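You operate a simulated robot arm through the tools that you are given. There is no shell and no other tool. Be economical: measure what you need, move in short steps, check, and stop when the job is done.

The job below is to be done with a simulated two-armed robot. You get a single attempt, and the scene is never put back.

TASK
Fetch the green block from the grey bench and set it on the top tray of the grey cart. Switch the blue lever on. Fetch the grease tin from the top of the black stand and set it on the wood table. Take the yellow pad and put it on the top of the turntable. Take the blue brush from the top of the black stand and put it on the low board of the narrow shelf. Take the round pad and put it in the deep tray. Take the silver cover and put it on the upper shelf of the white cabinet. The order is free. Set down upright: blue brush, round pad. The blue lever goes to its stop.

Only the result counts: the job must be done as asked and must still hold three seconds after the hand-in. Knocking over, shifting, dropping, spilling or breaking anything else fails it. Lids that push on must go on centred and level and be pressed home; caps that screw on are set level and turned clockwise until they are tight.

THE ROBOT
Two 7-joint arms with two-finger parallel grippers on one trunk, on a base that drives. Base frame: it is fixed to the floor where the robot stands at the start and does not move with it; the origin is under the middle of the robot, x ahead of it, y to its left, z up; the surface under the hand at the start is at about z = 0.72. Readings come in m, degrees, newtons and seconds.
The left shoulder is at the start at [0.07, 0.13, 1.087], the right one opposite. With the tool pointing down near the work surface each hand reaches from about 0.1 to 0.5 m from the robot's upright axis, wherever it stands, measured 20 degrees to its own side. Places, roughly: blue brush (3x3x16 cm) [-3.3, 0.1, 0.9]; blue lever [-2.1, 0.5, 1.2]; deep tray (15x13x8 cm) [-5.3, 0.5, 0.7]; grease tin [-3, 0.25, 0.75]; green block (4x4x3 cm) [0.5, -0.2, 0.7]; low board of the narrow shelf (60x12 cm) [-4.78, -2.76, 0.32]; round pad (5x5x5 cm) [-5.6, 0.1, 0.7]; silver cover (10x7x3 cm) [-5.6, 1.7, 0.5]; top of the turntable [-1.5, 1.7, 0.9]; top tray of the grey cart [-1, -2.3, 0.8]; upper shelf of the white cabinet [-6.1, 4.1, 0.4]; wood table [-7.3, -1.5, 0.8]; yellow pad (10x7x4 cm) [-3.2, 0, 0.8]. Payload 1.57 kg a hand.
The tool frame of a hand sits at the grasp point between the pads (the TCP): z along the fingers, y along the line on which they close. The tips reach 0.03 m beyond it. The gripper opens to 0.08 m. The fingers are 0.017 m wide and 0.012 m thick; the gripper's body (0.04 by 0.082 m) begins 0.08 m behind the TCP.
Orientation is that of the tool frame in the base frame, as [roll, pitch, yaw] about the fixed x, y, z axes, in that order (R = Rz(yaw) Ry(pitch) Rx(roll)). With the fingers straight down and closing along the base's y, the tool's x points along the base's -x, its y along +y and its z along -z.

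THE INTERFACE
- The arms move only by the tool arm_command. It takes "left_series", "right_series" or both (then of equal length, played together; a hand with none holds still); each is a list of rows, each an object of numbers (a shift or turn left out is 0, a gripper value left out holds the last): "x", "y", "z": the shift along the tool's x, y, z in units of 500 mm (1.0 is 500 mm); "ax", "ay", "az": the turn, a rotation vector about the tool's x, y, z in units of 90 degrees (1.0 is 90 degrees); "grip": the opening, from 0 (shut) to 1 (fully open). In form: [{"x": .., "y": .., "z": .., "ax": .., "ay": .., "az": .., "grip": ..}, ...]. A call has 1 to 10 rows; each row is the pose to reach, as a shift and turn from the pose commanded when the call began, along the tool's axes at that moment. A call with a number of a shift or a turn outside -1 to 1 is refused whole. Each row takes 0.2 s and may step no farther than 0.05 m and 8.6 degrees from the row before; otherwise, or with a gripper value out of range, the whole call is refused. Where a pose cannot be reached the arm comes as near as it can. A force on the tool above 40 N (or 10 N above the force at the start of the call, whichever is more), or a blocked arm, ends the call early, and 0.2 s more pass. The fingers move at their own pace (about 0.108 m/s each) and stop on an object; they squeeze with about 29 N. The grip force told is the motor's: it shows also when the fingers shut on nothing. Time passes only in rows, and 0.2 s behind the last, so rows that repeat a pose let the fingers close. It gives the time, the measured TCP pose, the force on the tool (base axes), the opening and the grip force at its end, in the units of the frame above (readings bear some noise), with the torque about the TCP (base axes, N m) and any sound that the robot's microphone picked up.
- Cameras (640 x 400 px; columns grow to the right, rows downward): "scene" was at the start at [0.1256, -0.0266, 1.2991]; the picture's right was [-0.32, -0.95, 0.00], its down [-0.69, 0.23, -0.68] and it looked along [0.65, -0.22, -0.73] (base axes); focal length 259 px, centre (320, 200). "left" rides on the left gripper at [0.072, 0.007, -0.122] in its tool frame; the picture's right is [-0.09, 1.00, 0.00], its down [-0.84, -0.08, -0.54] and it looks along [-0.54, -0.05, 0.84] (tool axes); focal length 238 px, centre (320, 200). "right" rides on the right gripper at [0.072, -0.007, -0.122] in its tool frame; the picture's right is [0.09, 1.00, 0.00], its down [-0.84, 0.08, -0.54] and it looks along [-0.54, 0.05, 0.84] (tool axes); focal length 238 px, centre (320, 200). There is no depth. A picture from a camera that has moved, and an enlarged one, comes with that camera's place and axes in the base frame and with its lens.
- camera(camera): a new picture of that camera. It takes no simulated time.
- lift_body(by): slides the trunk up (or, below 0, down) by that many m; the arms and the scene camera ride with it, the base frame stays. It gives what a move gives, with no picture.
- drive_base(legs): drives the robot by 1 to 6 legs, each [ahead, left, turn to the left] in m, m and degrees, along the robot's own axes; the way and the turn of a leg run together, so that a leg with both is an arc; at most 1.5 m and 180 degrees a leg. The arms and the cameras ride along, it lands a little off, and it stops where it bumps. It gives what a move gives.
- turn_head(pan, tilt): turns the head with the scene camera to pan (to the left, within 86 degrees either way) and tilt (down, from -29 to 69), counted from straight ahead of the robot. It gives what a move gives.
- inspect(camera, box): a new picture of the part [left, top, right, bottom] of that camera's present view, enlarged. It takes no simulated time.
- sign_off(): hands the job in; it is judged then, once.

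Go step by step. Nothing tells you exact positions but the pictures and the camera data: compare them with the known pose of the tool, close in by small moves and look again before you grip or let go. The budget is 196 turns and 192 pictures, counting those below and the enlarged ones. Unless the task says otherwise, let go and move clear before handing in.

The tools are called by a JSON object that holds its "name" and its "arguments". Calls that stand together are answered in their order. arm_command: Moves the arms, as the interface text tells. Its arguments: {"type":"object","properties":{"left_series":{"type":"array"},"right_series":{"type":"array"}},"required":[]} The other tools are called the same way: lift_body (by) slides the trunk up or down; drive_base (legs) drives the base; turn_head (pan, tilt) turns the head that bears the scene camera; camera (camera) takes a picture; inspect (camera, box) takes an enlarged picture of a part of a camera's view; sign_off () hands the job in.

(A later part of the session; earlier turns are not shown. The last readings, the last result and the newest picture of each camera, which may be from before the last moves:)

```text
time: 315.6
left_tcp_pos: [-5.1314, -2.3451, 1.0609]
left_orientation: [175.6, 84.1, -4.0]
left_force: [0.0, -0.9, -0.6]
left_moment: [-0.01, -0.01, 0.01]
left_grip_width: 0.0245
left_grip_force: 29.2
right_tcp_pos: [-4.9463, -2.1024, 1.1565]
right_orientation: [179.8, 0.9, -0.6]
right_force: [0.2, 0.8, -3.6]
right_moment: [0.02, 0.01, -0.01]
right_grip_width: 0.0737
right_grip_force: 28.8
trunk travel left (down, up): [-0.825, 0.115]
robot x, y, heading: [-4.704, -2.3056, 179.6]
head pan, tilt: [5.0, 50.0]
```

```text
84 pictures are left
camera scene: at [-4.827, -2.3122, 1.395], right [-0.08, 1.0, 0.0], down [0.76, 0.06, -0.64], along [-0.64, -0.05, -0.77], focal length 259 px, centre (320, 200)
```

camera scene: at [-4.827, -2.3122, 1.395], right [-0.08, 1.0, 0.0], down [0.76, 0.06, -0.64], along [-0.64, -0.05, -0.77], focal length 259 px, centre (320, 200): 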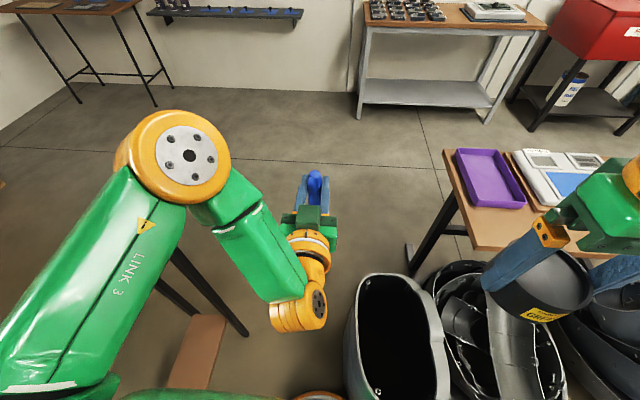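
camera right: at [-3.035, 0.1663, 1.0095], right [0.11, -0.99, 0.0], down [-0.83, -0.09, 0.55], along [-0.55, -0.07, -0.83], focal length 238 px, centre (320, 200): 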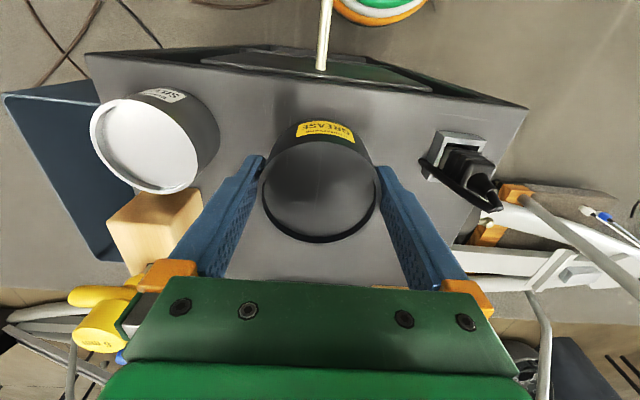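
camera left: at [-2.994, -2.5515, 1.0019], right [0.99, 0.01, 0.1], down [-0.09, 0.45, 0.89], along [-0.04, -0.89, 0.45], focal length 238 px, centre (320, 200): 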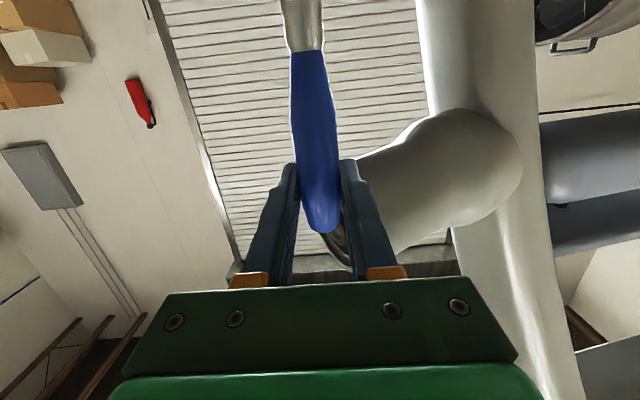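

Blocked while stepping north — probably the grey bin close by on the right. I'll look at both sides before turning.

{"name": "turn_head", "arguments": {"pan": 75, "tilt": 50}}

{"name": "camera", "arguments": {"camera": "scene"}}

{"name": "turn_head", "arguments": {"pan": -60, "tilt": 60}}

{"name": "camera", "arguments": {"camera": "scene"}}

```text
time: 317.0
left_tcp_pos: [-5.1316, -2.3447, 1.0614]
left_orientation: [175.8, 84.2, -4.0]
left_force: [-1.4, 0.7, -1.7]
left_moment: [0.01, -0.01, -0.02]
left_grip_width: 0.0245
left_grip_force: 28.6
right_tcp_pos: [-4.9458, -2.1028, 1.1572]
right_orientation: [179.7, 0.9, -0.6]
right_force: [-0.2, 0.0, -2.7]
right_moment: [-0.01, 0.01, -0.01]
right_grip_width: 0.0737
right_grip_force: 29.2
trunk travel left (down, up): [-0.825, 0.115]
robot x, y, heading: [-4.6974, -2.3033, 179.7]
head pan, tilt: [75.0, 50.0]
```

```text
83 pictures are left
camera scene: at [-4.771, -2.3806, 1.3951], right [-0.96, 0.27, 0.0], down [0.21, 0.74, -0.64], along [-0.17, -0.62, -0.77], focal length 259 px, centre (320, 200)
```

scene: 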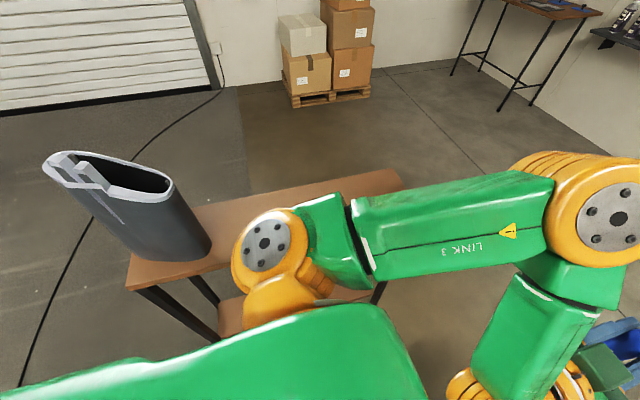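

```text
time: 319.1
left_tcp_pos: [-5.1325, -2.3448, 1.0595]
left_orientation: [175.8, 84.2, -3.9]
left_force: [0.6, -0.4, -0.1]
left_moment: [0.01, -0.01, 0.02]
left_grip_width: 0.0248
left_grip_force: 28.7
right_tcp_pos: [-4.9464, -2.1031, 1.1564]
right_orientation: [179.8, 0.7, -0.7]
right_force: [-0.1, -0.1, -3.0]
right_moment: [-0.01, 0.02, -0.02]
right_grip_width: 0.0738
right_grip_force: 29.0
trunk travel left (down, up): [-0.825, 0.115]
robot x, y, heading: [-4.694, -2.3011, 179.5]
head pan, tilt: [-60.0, 60.0]
```

```text
82 pictures are left
camera scene: at [-4.7832, -2.2485, 1.3824], right [0.87, 0.49, 0.0], down [0.43, -0.75, -0.5], along [-0.25, 0.43, -0.87], focal length 259 px, centre (320, 200)
```

scene: 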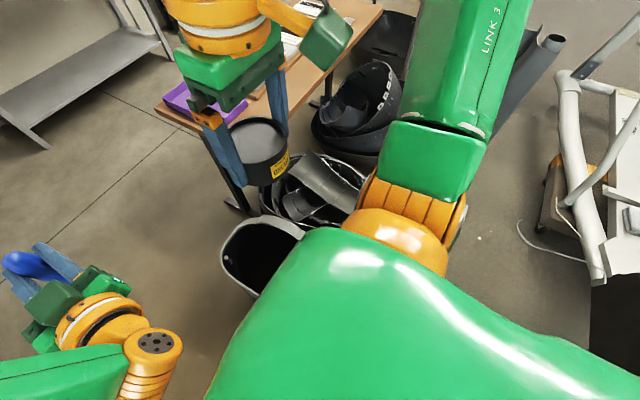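

The grey bin is ~0.45 m away and a vase stands on the shelf's top board at x ≈ -4.55. I'll lower the trunk first so that the brush hand passes under the top board, then turn toward the shelf.

{"name": "lift_body", "arguments": {"by": -0.5}}

{"name": "drive_base", "arguments": {"legs": [[0.0, 0.02, 0], [0, 0, 45]]}}

{"name": "turn_head", "arguments": {"pan": 40, "tilt": 30}}

{"name": "camera", "arguments": {"camera": "scene"}}

{"name": "camera", "arguments": {"camera": "left"}}

```text
refused: -0.5 is not a number from -0.4 to 0.4
```

```text
time: 322.0
left_tcp_pos: [-4.9761, -2.6601, 1.0618]
left_orientation: [175.6, 84.2, 41.3]
left_force: [-0.5, 0.8, 0.0]
left_moment: [0.0, -0.02, 0.0]
left_grip_width: 0.0244
left_grip_force: 29.2
right_tcp_pos: [-5.0175, -2.3588, 1.1582]
right_orientation: [179.7, 0.8, 44.8]
right_force: [-0.4, 0.0, -3.1]
right_moment: [-0.01, -0.04, 0.02]
right_grip_width: 0.0739
right_grip_force: 29.4
trunk travel left (down, up): [-0.825, 0.115]
robot x, y, heading: [-4.703, -2.3229, -135.2]
head pan, tilt: [-60.0, 60.0]
```

```text
time: 323.8
left_tcp_pos: [-4.9762, -2.6609, 1.0602]
left_orientation: [175.7, 84.0, 41.5]
left_force: [-0.4, 0.9, 0.0]
left_moment: [0.01, 0.03, -0.01]
left_grip_width: 0.0244
left_grip_force: 29.3
right_tcp_pos: [-5.0194, -2.3584, 1.1576]
right_orientation: [179.6, 0.8, 44.8]
right_force: [1.3, -0.1, -3.9]
right_moment: [0.02, -0.03, -0.03]
right_grip_width: 0.0736
right_grip_force: 28.6
trunk travel left (down, up): [-0.825, 0.115]
robot x, y, heading: [-4.6983, -2.3265, -135.1]
head pan, tilt: [40.0, 30.0]
```

```text
81 pictures are left
camera scene: at [-4.7442, -2.4529, 1.4245], right [-1.0, 0.09, 0.0], down [0.05, 0.5, -0.87], along [-0.08, -0.86, -0.5], focal length 259 px, centre (320, 200)
```

scene: 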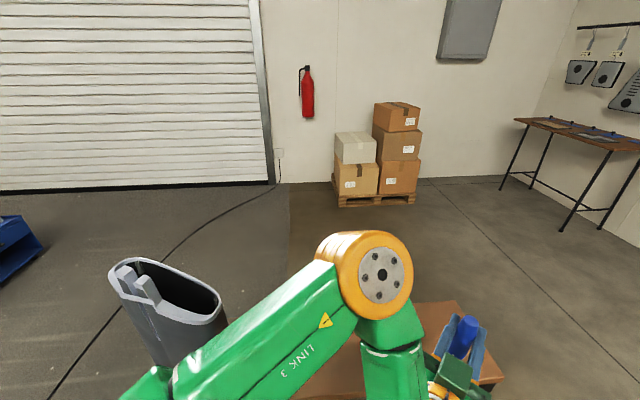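

```text
80 pictures are left
camera left: at [-4.8815, -2.5726, 1.0018], right [0.71, -0.7, 0.1], down [0.26, 0.38, 0.89], along [-0.66, -0.6, 0.45], focal length 238 px, centre (320, 200)
```

left: 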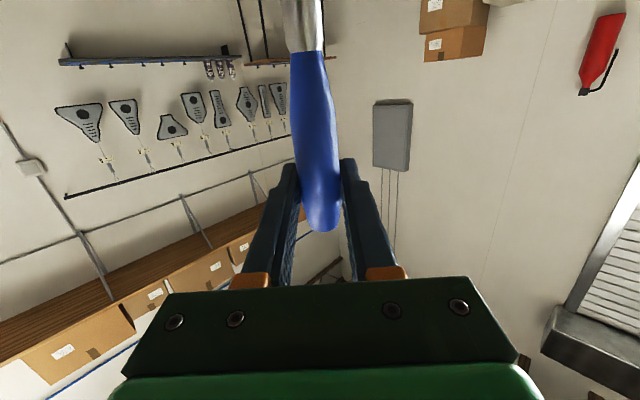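

Too high still (trunk step limit 0.4). I'll swing back 30° so nothing is over the shelf, lower in two steps, and look.

{"name": "drive_base", "arguments": {"legs": [[0, 0, -30]]}}

{"name": "lift_body", "arguments": {"by": -0.4}}

{"name": "lift_body", "arguments": {"by": -0.12}}

{"name": "turn_head", "arguments": {"pan": 75, "tilt": 25}}

{"name": "camera", "arguments": {"camera": "scene"}}

```text
time: 325.7
left_tcp_pos: [-5.1066, -2.4794, 1.0609]
left_orientation: [176.1, 84.1, 11.7]
left_force: [-0.5, -0.4, 0.2]
left_moment: [-0.02, -0.02, 0.0]
left_grip_width: 0.0245
left_grip_force: 28.7
right_tcp_pos: [-4.9929, -2.1964, 1.1572]
right_orientation: [179.7, 0.8, 14.7]
right_force: [-0.6, -1.4, -3.1]
right_moment: [0.03, -0.04, -0.01]
right_grip_width: 0.0734
right_grip_force: 28.8
trunk travel left (down, up): [-0.825, 0.115]
robot x, y, heading: [-4.7044, -2.326, -165.0]
head pan, tilt: [40.0, 30.0]
```

```text
time: 329.5
left_tcp_pos: [-5.1062, -2.4782, 0.66]
left_orientation: [175.9, 84.1, 11.5]
left_force: [-0.5, -0.9, 0.3]
left_moment: [0.05, 0.02, -0.01]
left_grip_width: 0.0244
left_grip_force: 29.1
right_tcp_pos: [-4.9911, -2.195, 0.757]
right_orientation: [179.7, 0.9, 14.7]
right_force: [0.5, 0.1, -3.3]
right_moment: [0.02, -0.05, -0.01]
right_grip_width: 0.0737
right_grip_force: 28.8
trunk travel left (down, up): [-0.425, 0.515]
robot x, y, heading: [-4.6989, -2.3275, -165.2]
head pan, tilt: [40.0, 30.0]
```

```text
time: 331.0
left_tcp_pos: [-5.1057, -2.4786, 0.54]
left_orientation: [175.8, 84.2, 11.6]
left_force: [-0.4, -0.2, -1.0]
left_moment: [-0.02, 0.03, 0.04]
left_grip_width: 0.0242
left_grip_force: 29.4
right_tcp_pos: [-4.9905, -2.1947, 0.6367]
right_orientation: [179.6, 0.8, 14.6]
right_force: [0.8, 0.9, -3.2]
right_moment: [0.01, -0.01, -0.02]
right_grip_width: 0.0737
right_grip_force: 29.3
trunk travel left (down, up): [-0.305, 0.635]
robot x, y, heading: [-4.7017, -2.3251, -165.2]
head pan, tilt: [40.0, 30.0]
```

```text
time: 332.0
left_tcp_pos: [-5.1062, -2.4775, 0.5396]
left_orientation: [175.8, 84.1, 11.5]
left_force: [-0.2, 0.2, 0.2]
left_moment: [0.01, -0.01, 0.01]
left_grip_width: 0.0243
left_grip_force: 29.1
right_tcp_pos: [-4.9906, -2.195, 0.6381]
right_orientation: [179.7, 0.8, 14.6]
right_force: [0.8, -0.3, -3.3]
right_moment: [0.01, 0.0, 0.01]
right_grip_width: 0.0737
right_grip_force: 29.0
trunk travel left (down, up): [-0.305, 0.635]
robot x, y, heading: [-4.6999, -2.3265, -165.2]
head pan, tilt: [75.0, 25.0]
```

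```text
79 pictures are left
camera scene: at [-4.7489, -2.4321, 0.9126], right [-1.0, 0.0, 0.0], down [0.0, 0.42, -0.91], along [0.0, -0.91, -0.42], focal length 259 px, centre (320, 200)
```

scene: 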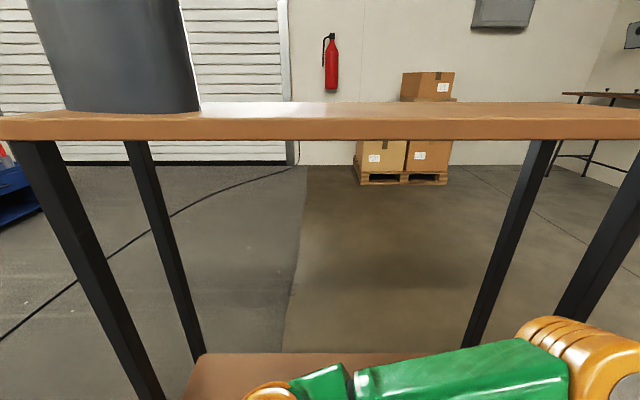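

The low board (z ≈ 0.32, y centre ≈ -2.777) is empty here, and the hand is now below the top board. Turning to face the shelf.

{"name": "drive_base", "arguments": {"legs": [[0, 0, 75.2]]}}

{"name": "turn_head", "arguments": {"pan": 0, "tilt": 45}}

{"name": "camera", "arguments": {"camera": "scene"}}

{"name": "camera", "arguments": {"camera": "left"}}

```text
time: 335.6
left_tcp_pos: [-4.6655, -2.7581, 0.5397]
left_orientation: [175.8, 84.0, 85.5]
left_force: [-0.7, 0.5, -0.7]
left_moment: [0.0, -0.01, -0.02]
left_grip_width: 0.0245
left_grip_force: 28.7
right_tcp_pos: [-4.9059, -2.5694, 0.6369]
right_orientation: [179.7, 0.8, 88.8]
right_force: [-0.7, 0.5, -3.4]
right_moment: [0.02, 0.02, 0.0]
right_grip_width: 0.0737
right_grip_force: 28.7
trunk travel left (down, up): [-0.305, 0.635]
robot x, y, heading: [-4.6995, -2.3234, -91.2]
head pan, tilt: [75.0, 25.0]
```

```text
time: 337.1
left_tcp_pos: [-4.6656, -2.7576, 0.5405]
left_orientation: [175.8, 84.1, 85.5]
left_force: [0.0, 0.1, -0.3]
left_moment: [0.0, 0.0, 0.01]
left_grip_width: 0.0244
left_grip_force: 29.4
right_tcp_pos: [-4.9055, -2.571, 0.6371]
right_orientation: [179.8, 0.9, 88.7]
right_force: [0.4, -0.7, -3.0]
right_moment: [0.03, -0.01, 0.01]
right_grip_width: 0.0737
right_grip_force: 28.7
trunk travel left (down, up): [-0.305, 0.635]
robot x, y, heading: [-4.699, -2.3279, -91.1]
head pan, tilt: [0.0, 45.0]
```

```text
78 pictures are left
camera scene: at [-4.7025, -2.4592, 0.8819], right [-1.0, 0.02, 0.0], down [0.01, 0.71, -0.71], along [-0.01, -0.71, -0.71], focal length 259 px, centre (320, 200)
```

scene: 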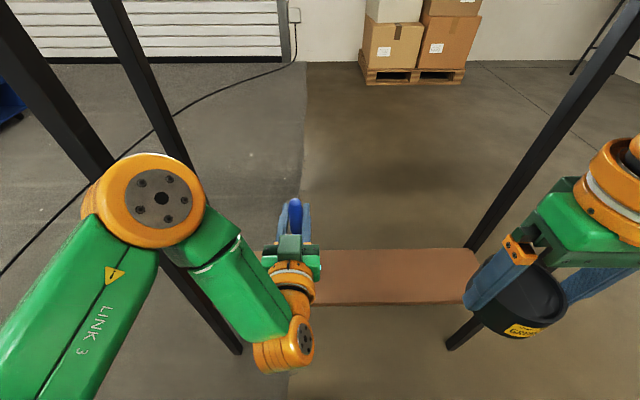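

```text
77 pictures are left
camera left: at [-4.6584, -2.6284, 0.4818], right [0.99, -0.01, 0.1], down [-0.08, 0.45, 0.89], along [-0.06, -0.89, 0.45], focal length 238 px, centre (320, 200)
```

left: 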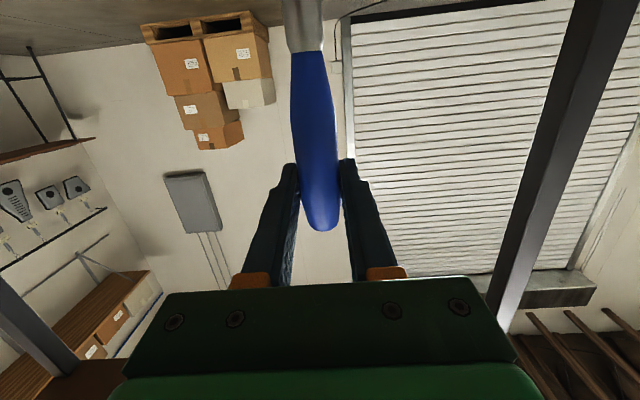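

The board spans y ≈ -2.70…-2.835. I'll straighten the pitch by 2°, move 1 cm forward and lower the brush toward the board.

{"name": "arm_command", "arguments": {"left_series": [{"z": 0.02, "ay": -0.02}, {"x": 0.05, "z": 0.028, "ay": -0.02}, {"x": 0.1, "z": 0.034, "ay": -0.02}, {"x": 0.14, "z": 0.038, "ay": -0.02}, {"x": 0.16, "z": 0.038, "ay": -0.02}]}}

{"name": "inspect", "arguments": {"camera": "scene", "box": [220, 160, 420, 330]}}

```text
time: 338.3
left_tcp_pos: [-4.6802, -2.7634, 0.4733]
left_orientation: [174.1, 85.7, 83.9]
left_force: [0.2, -0.6, -1.0]
left_moment: [0.02, 0.01, -0.01]
left_grip_width: 0.0244
left_grip_force: 28.5
left hand out of reach, approached as far as the arm can: row 4, 5
right_tcp_pos: [-4.9059, -2.5696, 0.6381]
right_orientation: [179.6, 0.9, 88.8]
right_force: [0.1, -0.4, -3.0]
right_moment: [0.03, 0.04, -0.01]
right_grip_width: 0.0734
right_grip_force: 28.7
trunk travel left (down, up): [-0.305, 0.635]
robot x, y, heading: [-4.7026, -2.329, -91.2]
head pan, tilt: [0.0, 45.0]
```

```text
2.35 times, centred on (320, 245) of scene
camera zoom: at [-4.7026, -2.4592, 0.8819], right [-1.0, 0.02, 0.0], down [0.01, 0.71, -0.71], along [-0.01, -0.71, -0.71], focal length 610 px, centre (320, 94)
```

zoom: 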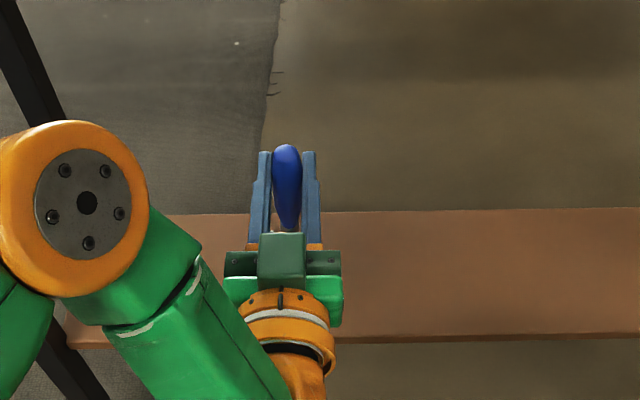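

Arm at its low limit; lowering the trunk 2 cm, then finishing with fine arm steps.

{"name": "lift_body", "arguments": {"by": -0.02}}

{"name": "inspect", "arguments": {"camera": "left", "box": [220, 0, 420, 240]}}

{"name": "lift_body", "arguments": {"by": -0.006}}

{"name": "lift_body", "arguments": {"by": -0.005}}

```text
time: 338.9
left_tcp_pos: [-4.6807, -2.7637, 0.4537]
left_orientation: [174.0, 85.7, 83.9]
left_force: [-0.7, -0.1, -0.3]
left_moment: [0.02, 0.0, 0.02]
left_grip_width: 0.0245
left_grip_force: 29.2
right_tcp_pos: [-4.9064, -2.5701, 0.6158]
right_orientation: [179.7, 0.9, 88.7]
right_force: [0.4, 0.2, -3.3]
right_moment: [0.0, 0.0, 0.0]
right_grip_width: 0.0738
right_grip_force: 29.1
trunk travel left (down, up): [-0.285, 0.655]
robot x, y, heading: [-4.6991, -2.3298, -91.2]
head pan, tilt: [0.0, 45.0]
```

```text
1.67 times, centred on (320, 120) of left
camera zoom: at [-4.6743, -2.6351, 0.3913], right [0.99, -0.01, 0.1], down [-0.08, 0.48, 0.87], along [-0.06, -0.88, 0.48], focal length 397 px, centre (320, 333)
```

zoom: 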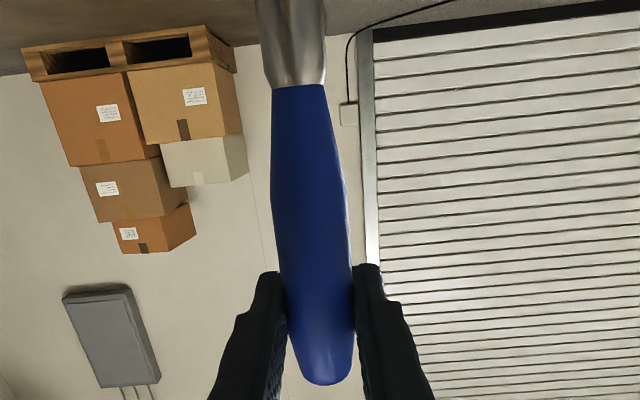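

```text
time: 339.5
left_tcp_pos: [-4.6815, -2.7632, 0.447]
left_orientation: [174.0, 85.8, 84.0]
left_force: [-0.5, -0.3, -0.4]
left_moment: [0.04, 0.0, 0.0]
left_grip_width: 0.0246
left_grip_force: 29.0
right_tcp_pos: [-4.9061, -2.5693, 0.6109]
right_orientation: [179.7, 0.8, 88.8]
right_force: [-1.0, 0.1, -3.2]
right_moment: [0.01, -0.01, -0.01]
right_grip_width: 0.0736
right_grip_force: 29.3
trunk travel left (down, up): [-0.279, 0.661]
robot x, y, heading: [-4.6999, -2.3222, -91.2]
head pan, tilt: [0.0, 45.0]
```

```text
time: 340.0
left_tcp_pos: [-4.68, -2.7632, 0.4443]
left_orientation: [174.1, 86.0, 83.9]
left_force: [0.0, -1.8, 10.4]
left_moment: [-0.28, 0.02, 0.02]
left_grip_width: 0.0242
left_grip_force: 29.1
right_tcp_pos: [-4.9068, -2.5692, 0.6075]
right_orientation: [179.7, 0.9, 88.8]
right_force: [-0.8, -0.1, -3.9]
right_moment: [0.03, 0.01, 0.0]
right_grip_width: 0.0734
right_grip_force: 28.3
trunk travel left (down, up): [-0.274, 0.666]
robot x, y, heading: [-4.7044, -2.3242, -91.6]
head pan, tilt: [0.0, 45.0]
```

Contact (10 N). Opening gently and checking it stands.

{"name": "arm_command", "arguments": {"left_series": [{"grip": 0.36}, {"grip": 0.42}, {"grip": 0.5}, {"grip": 0.5}]}}

{"name": "camera", "arguments": {"camera": "left"}}

{"name": "inspect", "arguments": {"camera": "scene", "box": [220, 160, 420, 330]}}

```text
time: 341.0
left_tcp_pos: [-4.6791, -2.7634, 0.4431]
left_orientation: [174.1, 85.7, 83.9]
left_force: [0.4, 0.0, 0.2]
left_moment: [0.0, -0.04, 0.01]
left_grip_width: 0.04
left_grip_force: 0.0
right_tcp_pos: [-4.9067, -2.569, 0.6063]
right_orientation: [179.8, 0.7, 88.8]
right_force: [-0.5, 0.1, -4.2]
right_moment: [0.02, 0.01, 0.02]
right_grip_width: 0.0736
right_grip_force: 28.9
trunk travel left (down, up): [-0.274, 0.666]
robot x, y, heading: [-4.6977, -2.3264, -91.1]
head pan, tilt: [0.0, 45.0]
```

```text
74 pictures are left
camera left: at [-4.6743, -2.6352, 0.3804], right [0.99, -0.01, 0.1], down [-0.08, 0.48, 0.87], along [-0.06, -0.88, 0.48], focal length 238 px, centre (320, 200)
```

left: 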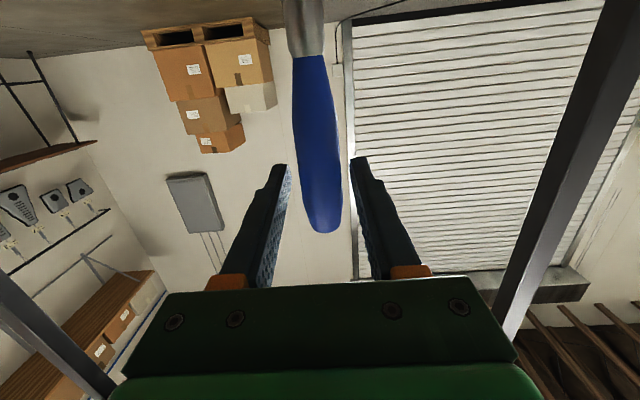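

```text
2.35 times, centred on (320, 245) of scene
camera zoom: at [-4.7025, -2.4591, 0.8509], right [-1.0, 0.02, 0.0], down [0.01, 0.71, -0.71], along [-0.01, -0.71, -0.71], focal length 610 px, centre (320, 94)
```

zoom: 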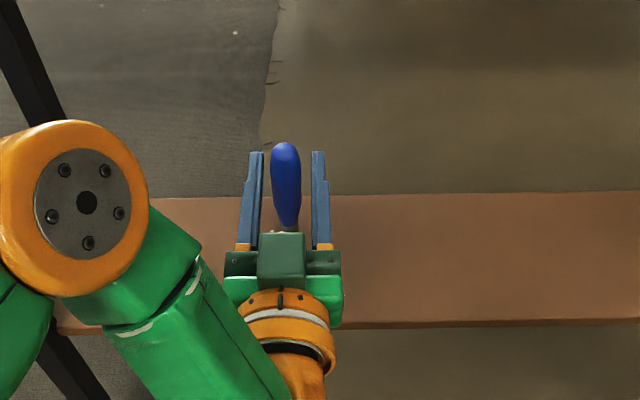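

The brush stands upright on the low board. Retracting the hand straight back.

{"name": "arm_command", "arguments": {"left_series": [{"z": -0.03, "grip": 0.6}, {"z": -0.06}, {"z": -0.1}, {"z": -0.14}, {"z": -0.18}]}}

{"name": "camera", "arguments": {"camera": "scene"}}

{"name": "camera", "arguments": {"camera": "left"}}

```text
time: 342.2
left_tcp_pos: [-4.6872, -2.7212, 0.4573]
left_orientation: [174.2, 85.6, 84.3]
left_force: [-0.2, -0.2, 0.7]
left_moment: [0.0, -0.01, -0.01]
left_grip_width: 0.0479
left_grip_force: 0.0
left hand out of reach, approached as far as the arm can: row 3, 4, 5
right_tcp_pos: [-4.9057, -2.5701, 0.6063]
right_orientation: [179.8, 0.9, 88.7]
right_force: [-0.1, -0.2, -3.6]
right_moment: [0.0, 0.02, -0.04]
right_grip_width: 0.0739
right_grip_force: 28.7
trunk travel left (down, up): [-0.274, 0.666]
robot x, y, heading: [-4.6994, -2.3317, -91.4]
head pan, tilt: [0.0, 45.0]
```

```text
72 pictures are left
camera scene: at [-4.7026, -2.459, 0.8509], right [-1.0, 0.02, 0.0], down [0.01, 0.71, -0.71], along [-0.01, -0.71, -0.71], focal length 259 px, centre (320, 200)
```

scene: 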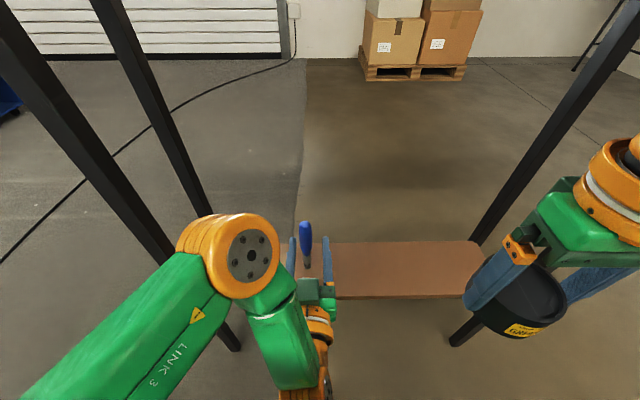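

```text
71 pictures are left
camera left: at [-4.6816, -2.5928, 0.3957], right [0.99, -0.01, 0.1], down [-0.08, 0.48, 0.88], along [-0.05, -0.88, 0.47], focal length 238 px, centre (320, 200)
```

left: 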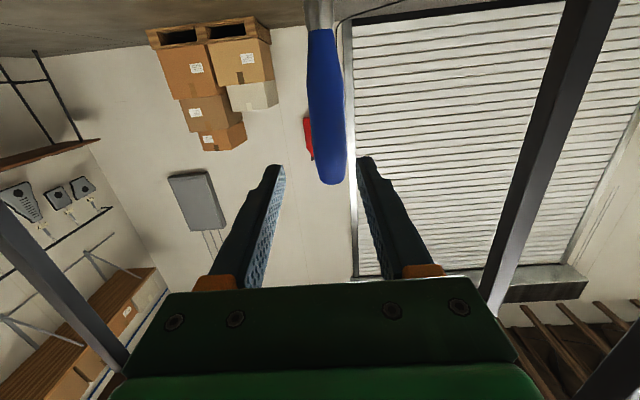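

Fingertips are nearly clear; backing the base 4 cm to finish clearing the brush.

{"name": "drive_base", "arguments": {"legs": [[-0.04, 0.008, 0]]}}

{"name": "camera", "arguments": {"camera": "left"}}

```text
time: 343.1
left_tcp_pos: [-4.6825, -2.6933, 0.4576]
left_orientation: [174.3, 85.5, 84.4]
left_force: [0.8, 0.3, -0.3]
left_moment: [0.01, -0.01, -0.01]
left_grip_width: 0.0482
left_grip_force: 0.1
right_tcp_pos: [-4.9006, -2.5413, 0.6067]
right_orientation: [179.8, 0.8, 88.8]
right_force: [-0.7, 0.3, -2.9]
right_moment: [0.06, 0.03, -0.01]
right_grip_width: 0.0736
right_grip_force: 29.0
trunk travel left (down, up): [-0.274, 0.666]
robot x, y, heading: [-4.6962, -2.2967, -91.1]
head pan, tilt: [0.0, 45.0]
stopped in leg 1: the robot was blocked; the commanded pose is now the measured one
```

```text
70 pictures are left
camera left: at [-4.6753, -2.5644, 0.3955], right [0.99, -0.01, 0.1], down [-0.08, 0.48, 0.88], along [-0.06, -0.88, 0.47], focal length 238 px, centre (320, 200)
```

left: 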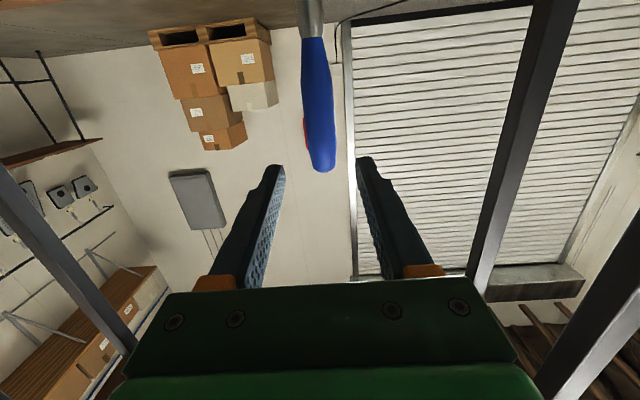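

Clear of the brush (the bin is right behind the base). I'll ease away from it, rotate part-way so the hand leaves the shelf, and then raise the trunk.

{"name": "drive_base", "arguments": {"legs": [[0.0, 0.06, 0], [0, 0, -33]]}}

{"name": "camera", "arguments": {"camera": "scene"}}

```text
time: 345.7
left_tcp_pos: [-4.8425, -2.6351, 0.4574]
left_orientation: [174.2, 85.6, 50.7]
left_force: [0.3, -0.7, -0.2]
left_moment: [-0.01, 0.03, 0.01]
left_grip_width: 0.0479
left_grip_force: 0.0
right_tcp_pos: [-4.9398, -2.3888, 0.6064]
right_orientation: [179.7, 0.8, 55.2]
right_force: [-0.6, -0.1, -3.2]
right_moment: [0.04, -0.03, 0.03]
right_grip_width: 0.0734
right_grip_force: 29.5
trunk travel left (down, up): [-0.274, 0.666]
robot x, y, heading: [-4.6353, -2.301, -124.7]
head pan, tilt: [0.0, 45.0]
```

```text
69 pictures are left
camera scene: at [-4.7091, -2.4081, 0.8509], right [-0.82, 0.57, 0.0], down [0.4, 0.58, -0.71], along [-0.4, -0.58, -0.71], focal length 259 px, centre (320, 200)
```

scene: 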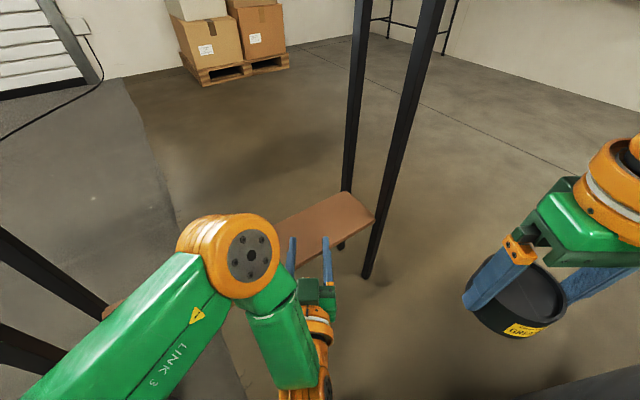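

Raising the trunk 0.4 m, then turning west and driving along y ≈ -2.35 toward the aisle.

{"name": "lift_body", "arguments": {"by": 0.4}}

{"name": "drive_base", "arguments": {"legs": [[0.0, 0, -55.3], [0, 0.06, 0], [1.4, 0, 0]]}}

{"name": "turn_head", "arguments": {"pan": -40, "tilt": 30}}

{"name": "camera", "arguments": {"camera": "scene"}}

```text
time: 349.7
left_tcp_pos: [-4.8434, -2.6352, 0.8519]
left_orientation: [175.8, 84.5, 52.1]
left_force: [-0.6, -1.9, -6.4]
left_moment: [0.33, 0.11, -0.05]
left_grip_width: 0.0485
left_grip_force: 0.3
right_tcp_pos: [-4.9412, -2.3895, 1.0048]
right_orientation: [179.6, 0.8, 55.2]
right_force: [0.8, 0.8, -3.3]
right_moment: [0.04, -0.05, 0.01]
right_grip_width: 0.0737
right_grip_force: 29.0
trunk travel left (down, up): [-0.673, 0.267]
robot x, y, heading: [-4.632, -2.2941, -124.5]
head pan, tilt: [0.0, 45.0]
stopped: the force on the tool passed its limit at 41 N (the readings are from after the stop); the commanded pose is now the measured one
```

```text
time: 354.7
left_tcp_pos: [-5.1742, -2.3859, 0.8543]
left_orientation: [175.7, 84.7, -2.9]
left_force: [-0.8, -0.4, 0.1]
left_moment: [-0.01, 0.0, 0.0]
left_grip_width: 0.0479
left_grip_force: 0.1
right_tcp_pos: [-5.0304, -2.1624, 1.0054]
right_orientation: [179.7, 0.7, 0.4]
right_force: [0.0, -0.9, -3.2]
right_moment: [0.0, -0.07, 0.01]
right_grip_width: 0.0735
right_grip_force: 28.7
trunk travel left (down, up): [-0.673, 0.267]
robot x, y, heading: [-4.7823, -2.3606, -179.2]
head pan, tilt: [0.0, 45.0]
stopped in leg 3: the robot was blocked; the commanded pose is now the measured one
```

```text
time: 355.8
left_tcp_pos: [-5.1742, -2.3849, 0.8542]
left_orientation: [175.5, 84.9, -2.8]
left_force: [0.2, 1.2, -0.2]
left_moment: [-0.01, 0.0, -0.03]
left_grip_width: 0.048
left_grip_force: 0.1
right_tcp_pos: [-5.0299, -2.1624, 1.0062]
right_orientation: [179.6, 0.8, 0.5]
right_force: [-0.1, -1.2, -3.3]
right_moment: [0.01, 0.0, -0.01]
right_grip_width: 0.0739
right_grip_force: 29.0
trunk travel left (down, up): [-0.673, 0.267]
robot x, y, heading: [-4.778, -2.3606, -179.2]
head pan, tilt: [-40.0, 30.0]
```

```text
68 pictures are left
camera scene: at [-4.9007, -2.3055, 1.2728], right [0.63, 0.77, 0.0], down [0.39, -0.32, -0.87], along [-0.67, 0.55, -0.5], focal length 259 px, centre (320, 200)
```

scene: 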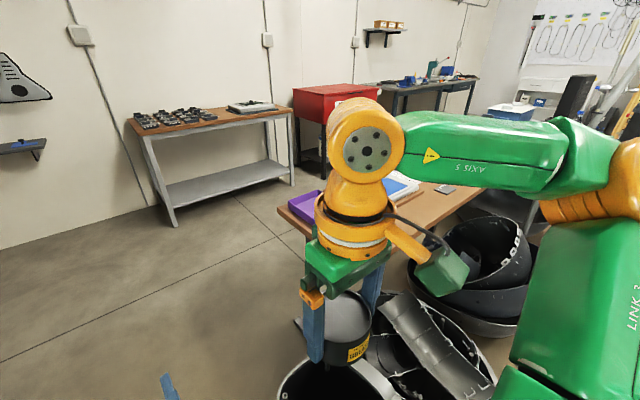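

Two contacts: the hand touched the underside of the top board, and the bin blocks the way west. I need to check the shelf, vase and brush, then go around by the shelf's east end.

{"name": "drive_base", "arguments": {"legs": [[-0.12, 0, 0]]}}

{"name": "turn_head", "arguments": {"pan": 80, "tilt": 45}}

{"name": "camera", "arguments": {"camera": "scene"}}

{"name": "turn_head", "arguments": {"pan": -25, "tilt": 60}}

{"name": "camera", "arguments": {"camera": "scene"}}

```text
time: 357.0
left_tcp_pos: [-5.0576, -2.3813, 0.8531]
left_orientation: [175.6, 84.8, -3.0]
left_force: [0.4, -0.5, -0.6]
left_moment: [0.04, 0.0, 0.0]
left_grip_width: 0.0478
left_grip_force: 0.0
right_tcp_pos: [-4.9135, -2.1616, 1.0047]
right_orientation: [179.7, 0.7, 0.5]
right_force: [0.5, -0.2, -3.4]
right_moment: [-0.01, -0.05, 0.02]
right_grip_width: 0.0735
right_grip_force: 29.0
trunk travel left (down, up): [-0.673, 0.267]
robot x, y, heading: [-4.662, -2.3588, -179.6]
head pan, tilt: [-40.0, 30.0]
```

```text
time: 359.0
left_tcp_pos: [-5.0562, -2.3818, 0.8542]
left_orientation: [175.5, 84.8, -3.0]
left_force: [0.1, 0.0, 0.0]
left_moment: [0.0, -0.01, -0.01]
left_grip_width: 0.0481
left_grip_force: 0.0
right_tcp_pos: [-4.9119, -2.1611, 1.0065]
right_orientation: [179.7, 0.8, 0.6]
right_force: [0.9, 0.2, -2.9]
right_moment: [0.0, 0.01, -0.01]
right_grip_width: 0.0737
right_grip_force: 28.8
trunk travel left (down, up): [-0.673, 0.267]
robot x, y, heading: [-4.6627, -2.3559, -179.4]
head pan, tilt: [80.0, 45.0]
```

```text
67 pictures are left
camera scene: at [-4.7263, -2.4416, 1.2503], right [-0.99, 0.16, 0.0], down [0.12, 0.7, -0.71], along [-0.12, -0.7, -0.71], focal length 259 px, centre (320, 200)
```

scene: 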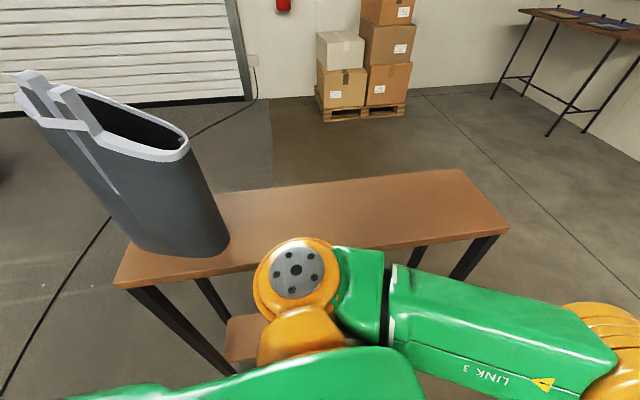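

```text
time: 360.9
left_tcp_pos: [-5.056, -2.3826, 0.8543]
left_orientation: [175.5, 84.9, -3.0]
left_force: [0.0, 0.9, 0.3]
left_moment: [0.03, -0.03, -0.03]
left_grip_width: 0.048
left_grip_force: 0.1
right_tcp_pos: [-4.9119, -2.1613, 1.0074]
right_orientation: [179.7, 0.8, 0.5]
right_force: [0.6, -0.8, -3.0]
right_moment: [-0.01, 0.02, 0.0]
right_grip_width: 0.0735
right_grip_force: 28.9
trunk travel left (down, up): [-0.673, 0.267]
robot x, y, heading: [-4.6639, -2.3623, -179.2]
head pan, tilt: [-25.0, 60.0]
```

```text
66 pictures are left
camera scene: at [-4.7736, -2.3339, 1.2308], right [0.41, 0.91, 0.0], down [0.79, -0.36, -0.5], along [-0.46, 0.21, -0.87], focal length 259 px, centre (320, 200)
```

scene: 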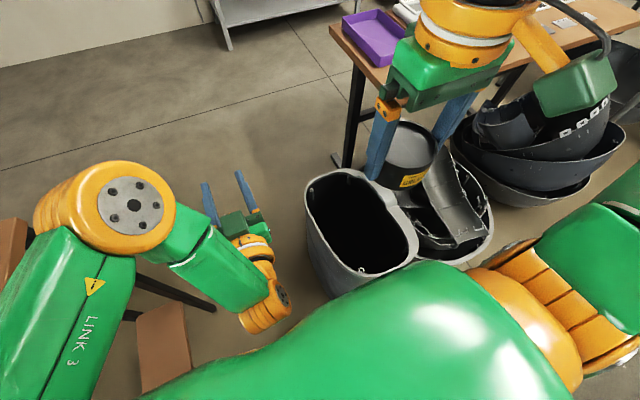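

Shelf, vase and bin all look undisturbed. I'll raise the trunk and drive around the shelf's east end, then west along its south side.

{"name": "lift_body", "arguments": {"by": 0.2}}

{"name": "drive_base", "arguments": {"legs": [[-0.68, 0, 0], [0, 0, 89.5], [0.95, 0, 0], [0, 0, -90], [1.4, 0, 0]]}}

{"name": "turn_head", "arguments": {"pan": -35, "tilt": 30}}

{"name": "camera", "arguments": {"camera": "scene"}}

```text
time: 363.0
left_tcp_pos: [-5.0561, -2.3829, 1.0547]
left_orientation: [175.5, 84.9, -3.0]
left_force: [0.5, 0.1, 0.0]
left_moment: [0.0, 0.0, -0.01]
left_grip_width: 0.0479
left_grip_force: 0.1
right_tcp_pos: [-4.9125, -2.161, 1.2058]
right_orientation: [179.8, 0.8, 0.5]
right_force: [-0.4, -0.3, -3.9]
right_moment: [-0.02, -0.01, 0.03]
right_grip_width: 0.0737
right_grip_force: 29.2
trunk travel left (down, up): [-0.873, 0.067]
robot x, y, heading: [-4.6655, -2.362, -179.4]
head pan, tilt: [-25.0, 60.0]
```

```text
time: 385.3
left_tcp_pos: [-5.7891, -3.2186, 1.0546]
left_orientation: [175.5, 84.9, -7.9]
left_force: [-0.7, 0.9, 0.1]
left_moment: [-0.04, -0.01, -0.01]
left_grip_width: 0.0479
left_grip_force: 0.0
right_tcp_pos: [-5.6283, -3.0098, 1.205]
right_orientation: [179.7, 0.8, -4.5]
right_force: [0.6, -0.1, -3.7]
right_moment: [0.02, -0.05, 0.03]
right_grip_width: 0.0733
right_grip_force: 28.7
trunk travel left (down, up): [-0.873, 0.067]
robot x, y, heading: [-5.3964, -3.2297, 175.5]
head pan, tilt: [-25.0, 60.0]
```

```text
time: 386.2
left_tcp_pos: [-5.7903, -3.2187, 1.0536]
left_orientation: [175.5, 84.8, -7.9]
left_force: [0.5, 0.2, 0.4]
left_moment: [-0.01, 0.01, 0.02]
left_grip_width: 0.0481
left_grip_force: 0.0
right_tcp_pos: [-5.6279, -3.0094, 1.205]
right_orientation: [179.7, 0.8, -4.5]
right_force: [-0.6, 0.0, -4.0]
right_moment: [-0.01, -0.04, -0.01]
right_grip_width: 0.0736
right_grip_force: 28.7
trunk travel left (down, up): [-0.873, 0.067]
robot x, y, heading: [-5.394, -3.2301, 175.7]
head pan, tilt: [-35.0, 30.0]
```

```text
65 pictures are left
camera scene: at [-5.5163, -3.1686, 1.4728], right [0.63, 0.77, 0.0], down [0.39, -0.32, -0.87], along [-0.67, 0.55, -0.5], focal length 259 px, centre (320, 200)
```

scene: 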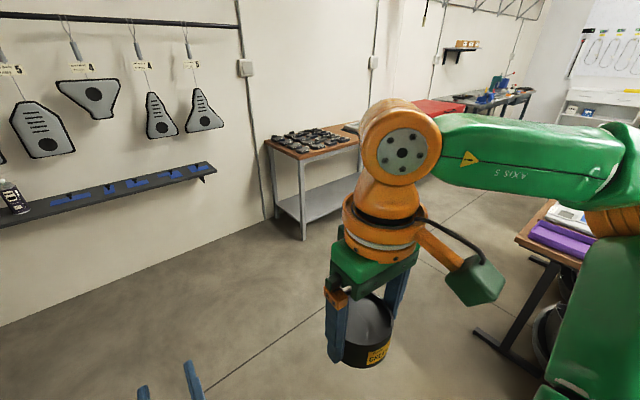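

The wood table is ahead to the right (front edge x ≈ -7.03, south end y ≈ -2.13). I'll first return the left hand to the downward pose, then drive into the aisle.

{"name": "arm_command", "arguments": {"left_series": [{"x": -0.02, "ay": 0.09}, {"x": -0.04, "ay": 0.18}, {"x": -0.06, "ay": 0.27}, {"x": -0.08, "ay": 0.36}, {"x": -0.1, "ay": 0.45}, {"x": -0.12, "ay": 0.54}, {"x": -0.14, "ay": 0.63}, {"x": -0.16, "ay": 0.72}, {"x": -0.18, "ay": 0.81}, {"x": -0.2, "ay": 0.9}]}}

{"name": "drive_base", "arguments": {"legs": [[0.7, 0, 4.3], [0, -1.5, 0]]}}

{"name": "turn_head", "arguments": {"pan": 0, "tilt": 35}}

{"name": "camera", "arguments": {"camera": "scene"}}

```text
time: 388.4
left_tcp_pos: [-5.7986, -3.216, 1.1526]
left_orientation: [179.7, 3.6, -3.6]
left_force: [0.2, 0.0, 0.6]
left_moment: [0.02, 0.02, 0.04]
left_grip_width: 0.0482
left_grip_force: 0.2
right_tcp_pos: [-5.6277, -3.0082, 1.2048]
right_orientation: [179.6, 0.7, -4.5]
right_force: [-0.4, -0.2, -3.7]
right_moment: [-0.01, -0.03, 0.03]
right_grip_width: 0.0735
right_grip_force: 28.7
trunk travel left (down, up): [-0.873, 0.067]
robot x, y, heading: [-5.3942, -3.2287, 175.6]
head pan, tilt: [-35.0, 30.0]
```

```text
time: 399.2
left_tcp_pos: [-6.5044, -1.7543, 1.1529]
left_orientation: [179.6, 3.9, 1.5]
left_force: [0.3, -0.7, 0.1]
left_moment: [0.01, 0.02, 0.01]
left_grip_width: 0.048
left_grip_force: 0.0
right_tcp_pos: [-6.3502, -1.5342, 1.2063]
right_orientation: [179.8, 0.8, 0.6]
right_force: [-0.5, 0.0, -3.2]
right_moment: [0.04, -0.02, 0.02]
right_grip_width: 0.0732
right_grip_force: 29.3
trunk travel left (down, up): [-0.873, 0.067]
robot x, y, heading: [-6.1021, -1.7333, -179.3]
head pan, tilt: [-35.0, 30.0]
```

```text
time: 400.2
left_tcp_pos: [-6.5045, -1.753, 1.1533]
left_orientation: [179.7, 3.9, 1.5]
left_force: [0.3, 0.6, -0.5]
left_moment: [0.0, 0.03, -0.01]
left_grip_width: 0.0481
left_grip_force: 0.0
right_tcp_pos: [-6.3513, -1.532, 1.2055]
right_orientation: [179.7, 0.9, 0.5]
right_force: [-0.4, 0.0, -3.4]
right_moment: [0.0, -0.04, -0.03]
right_grip_width: 0.0734
right_grip_force: 29.1
trunk travel left (down, up): [-0.873, 0.067]
robot x, y, heading: [-6.1031, -1.7326, -179.5]
head pan, tilt: [0.0, 35.0]
```

```text
64 pictures are left
camera scene: at [-6.2402, -1.7333, 1.4651], right [-0.01, 1.0, 0.0], down [0.57, 0.01, -0.82], along [-0.82, -0.01, -0.57], focal length 259 px, centre (320, 200)
```

scene: 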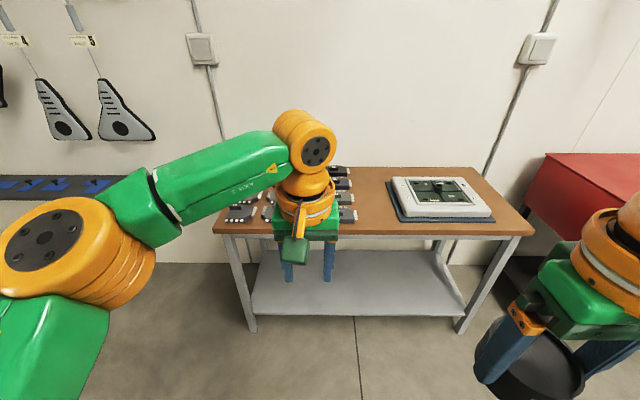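

Clear spot on the table at about [-7.10, -1.535]. I'll move the left hand aside, drive up to the table and lower the trunk.

{"name": "arm_command", "arguments": {"left_series": [{"x": 0.0, "y": 0.08}, {"x": 0.05, "y": 0.16}, {"x": 0.12, "y": 0.22}]}}

{"name": "drive_base", "arguments": {"legs": [[0.56, -0.07, 0]]}}

{"name": "lift_body", "arguments": {"by": -0.18}}

{"name": "turn_head", "arguments": {"pan": 0, "tilt": 50}}

{"name": "camera", "arguments": {"camera": "scene"}}

{"name": "camera", "arguments": {"camera": "right"}}

```text
time: 401.0
left_tcp_pos: [-6.4384, -1.8642, 1.148]
left_orientation: [179.6, 4.0, 1.5]
left_force: [0.3, 1.0, 0.0]
left_moment: [0.0, 0.06, -0.02]
left_grip_width: 0.0482
left_grip_force: 0.1
right_tcp_pos: [-6.35, -1.5344, 1.206]
right_orientation: [179.8, 0.8, 0.4]
right_force: [0.1, 0.2, -3.7]
right_moment: [-0.01, -0.01, -0.01]
right_grip_width: 0.0734
right_grip_force: 29.3
trunk travel left (down, up): [-0.873, 0.067]
robot x, y, heading: [-6.1019, -1.7332, -179.3]
head pan, tilt: [0.0, 35.0]
```

```text
time: 404.2
left_tcp_pos: [-7.0017, -1.7971, 1.1474]
left_orientation: [179.6, 4.1, 1.0]
left_force: [0.0, -1.4, 0.4]
left_moment: [0.01, -0.02, -0.04]
left_grip_width: 0.0478
left_grip_force: 0.1
right_tcp_pos: [-6.9099, -1.4668, 1.2063]
right_orientation: [179.8, 0.8, 0.0]
right_force: [-0.1, 0.1, -4.6]
right_moment: [0.02, -0.01, 0.0]
right_grip_width: 0.0735
right_grip_force: 29.0
trunk travel left (down, up): [-0.873, 0.067]
robot x, y, heading: [-6.6659, -1.6635, -179.9]
head pan, tilt: [0.0, 35.0]
```

```text
time: 406.2
left_tcp_pos: [-7.0043, -1.7955, 0.9669]
left_orientation: [179.7, 3.8, 1.0]
left_force: [-0.2, 1.1, -0.1]
left_moment: [-0.01, -0.03, -0.04]
left_grip_width: 0.0478
left_grip_force: 0.1
right_tcp_pos: [-6.9108, -1.4667, 1.0257]
right_orientation: [179.8, 0.8, -0.1]
right_force: [-0.6, -0.1, -3.6]
right_moment: [-0.01, -0.04, 0.0]
right_grip_width: 0.0734
right_grip_force: 29.2
trunk travel left (down, up): [-0.693, 0.247]
robot x, y, heading: [-6.6638, -1.668, -179.9]
head pan, tilt: [0.0, 35.0]
```

```text
time: 407.0
left_tcp_pos: [-7.0041, -1.7976, 0.9664]
left_orientation: [179.6, 3.9, 1.0]
left_force: [-0.2, -0.2, 0.9]
left_moment: [-0.03, 0.0, 0.01]
left_grip_width: 0.0479
left_grip_force: 0.0
right_tcp_pos: [-6.9116, -1.4675, 1.0254]
right_orientation: [179.7, 0.8, 0.0]
right_force: [0.3, 0.4, -3.4]
right_moment: [-0.01, -0.03, 0.04]
right_grip_width: 0.0736
right_grip_force: 29.0
trunk travel left (down, up): [-0.693, 0.247]
robot x, y, heading: [-6.6637, -1.6681, -179.7]
head pan, tilt: [0.0, 50.0]
```

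```text
63 pictures are left
camera scene: at [-6.791, -1.6691, 1.2634], right [0.0, 1.0, 0.0], down [0.77, 0.0, -0.64], along [-0.64, 0.0, -0.77], focal length 259 px, centre (320, 200)
```

scene: 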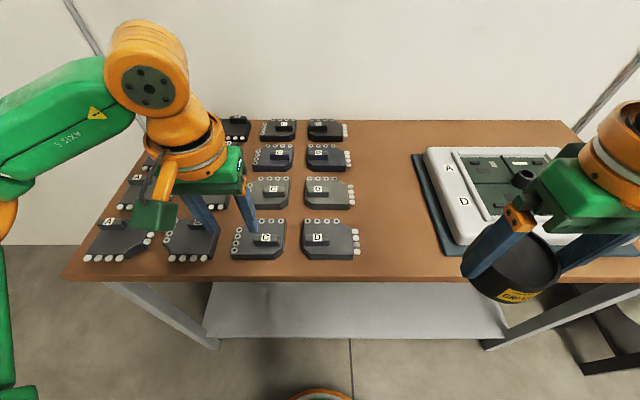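

```text
62 pictures are left
camera right: at [-6.8364, -1.4589, 1.1468], right [0.09, -1.0, 0.0], down [-0.83, -0.07, 0.55], along [-0.55, -0.05, -0.83], focal length 238 px, centre (320, 200)
```

right: 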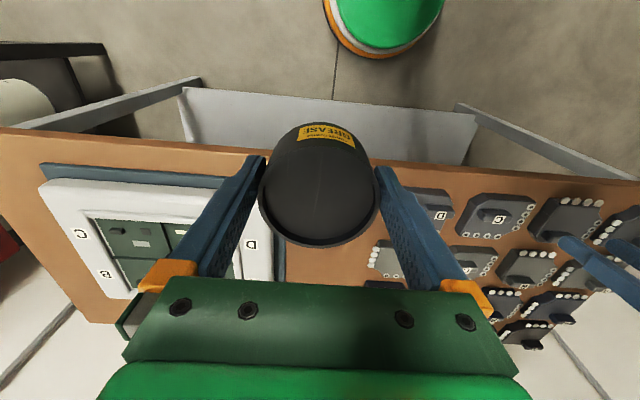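

Gap between the parts and the device spans y ≈ -1.583…-1.425; I'll set the tin at [-7.07, -1.505].

{"name": "arm_command", "arguments": {"right_series": [{"x": -0.09, "y": 0.02}, {"x": -0.18, "y": 0.045}, {"x": -0.26, "y": 0.065}, {"x": -0.316, "y": 0.075}, {"x": -0.316, "y": 0.075, "z": 0.08}, {"x": -0.316, "y": 0.075, "z": 0.16}, {"x": -0.316, "y": 0.075, "z": 0.24}, {"x": -0.316, "y": 0.075, "z": 0.3}]}}

{"name": "camera", "arguments": {"camera": "right"}}

{"name": "camera", "arguments": {"camera": "scene"}}

```text
time: 408.8
left_tcp_pos: [-7.0045, -1.7964, 0.9669]
left_orientation: [179.6, 3.8, 1.0]
left_force: [0.2, 1.0, 0.1]
left_moment: [0.05, 0.02, 0.0]
left_grip_width: 0.0482
left_grip_force: 0.2
right_tcp_pos: [-7.0739, -1.5066, 0.8768]
right_orientation: [179.8, 0.7, 0.0]
right_force: [0.2, -0.4, -3.9]
right_moment: [0.0, -0.04, -0.02]
right_grip_width: 0.0733
right_grip_force: 29.3
right hand out of reach, approached as far as the arm can: row 4
trunk travel left (down, up): [-0.693, 0.247]
robot x, y, heading: [-6.6645, -1.6715, -179.9]
head pan, tilt: [0.0, 50.0]
```

```text
61 pictures are left
camera right: at [-6.9993, -1.4992, 0.9978], right [0.09, -1.0, 0.0], down [-0.83, -0.07, 0.55], along [-0.55, -0.05, -0.83], focal length 238 px, centre (320, 200)
```

right: 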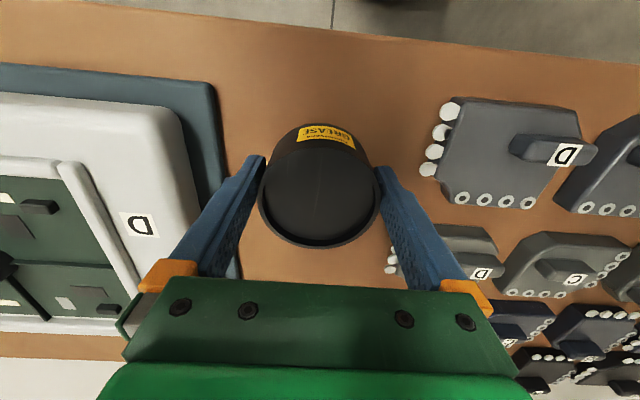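

```text
60 pictures are left
camera scene: at [-6.7921, -1.669, 1.2632], right [0.0, 1.0, 0.0], down [0.77, 0.0, -0.64], along [-0.64, 0.0, -0.77], focal length 259 px, centre (320, 200)
```

scene: 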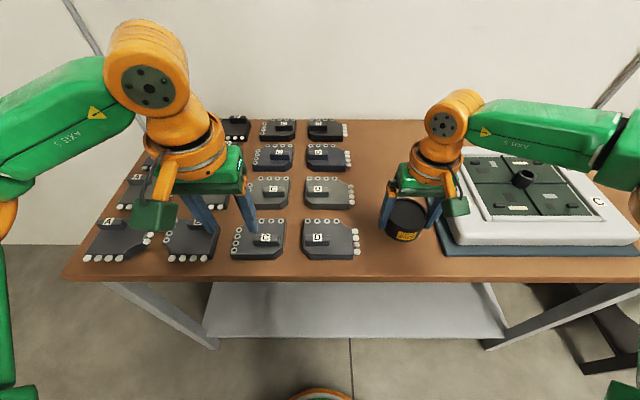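

Clear on both sides. Lowering to contact.

{"name": "arm_command", "arguments": {"right_series": [{"z": 0.03}, {"z": 0.046}, {"z": 0.054}, {"z": 0.062}, {"z": 0.07}, {"z": 0.078}, {"z": 0.086}, {"z": 0.094}, {"z": 0.102}]}}

```text
time: 410.4
left_tcp_pos: [-7.0007, -1.7978, 0.9686]
left_orientation: [179.6, 4.2, 1.1]
left_force: [0.1, 0.7, 0.4]
left_moment: [-0.05, -0.01, 0.01]
left_grip_width: 0.0478
left_grip_force: 0.0
right_tcp_pos: [-7.0669, -1.5024, 0.8435]
right_orientation: [179.4, 1.8, 0.0]
right_force: [-0.2, 0.8, 15.5]
right_moment: [0.28, -0.48, 0.02]
right_grip_width: 0.0733
right_grip_force: 29.3
right hand out of reach, approached as far as the arm can: row 3, 4, 5, 6, 7, 8
trunk travel left (down, up): [-0.693, 0.247]
robot x, y, heading: [-6.662, -1.6698, -179.8]
head pan, tilt: [0.0, 50.0]
stopped in row 8 (right hand): the force on the tool passed its limit at 47 N (the readings are from after the stop); the commanded pose is now the measured one
```

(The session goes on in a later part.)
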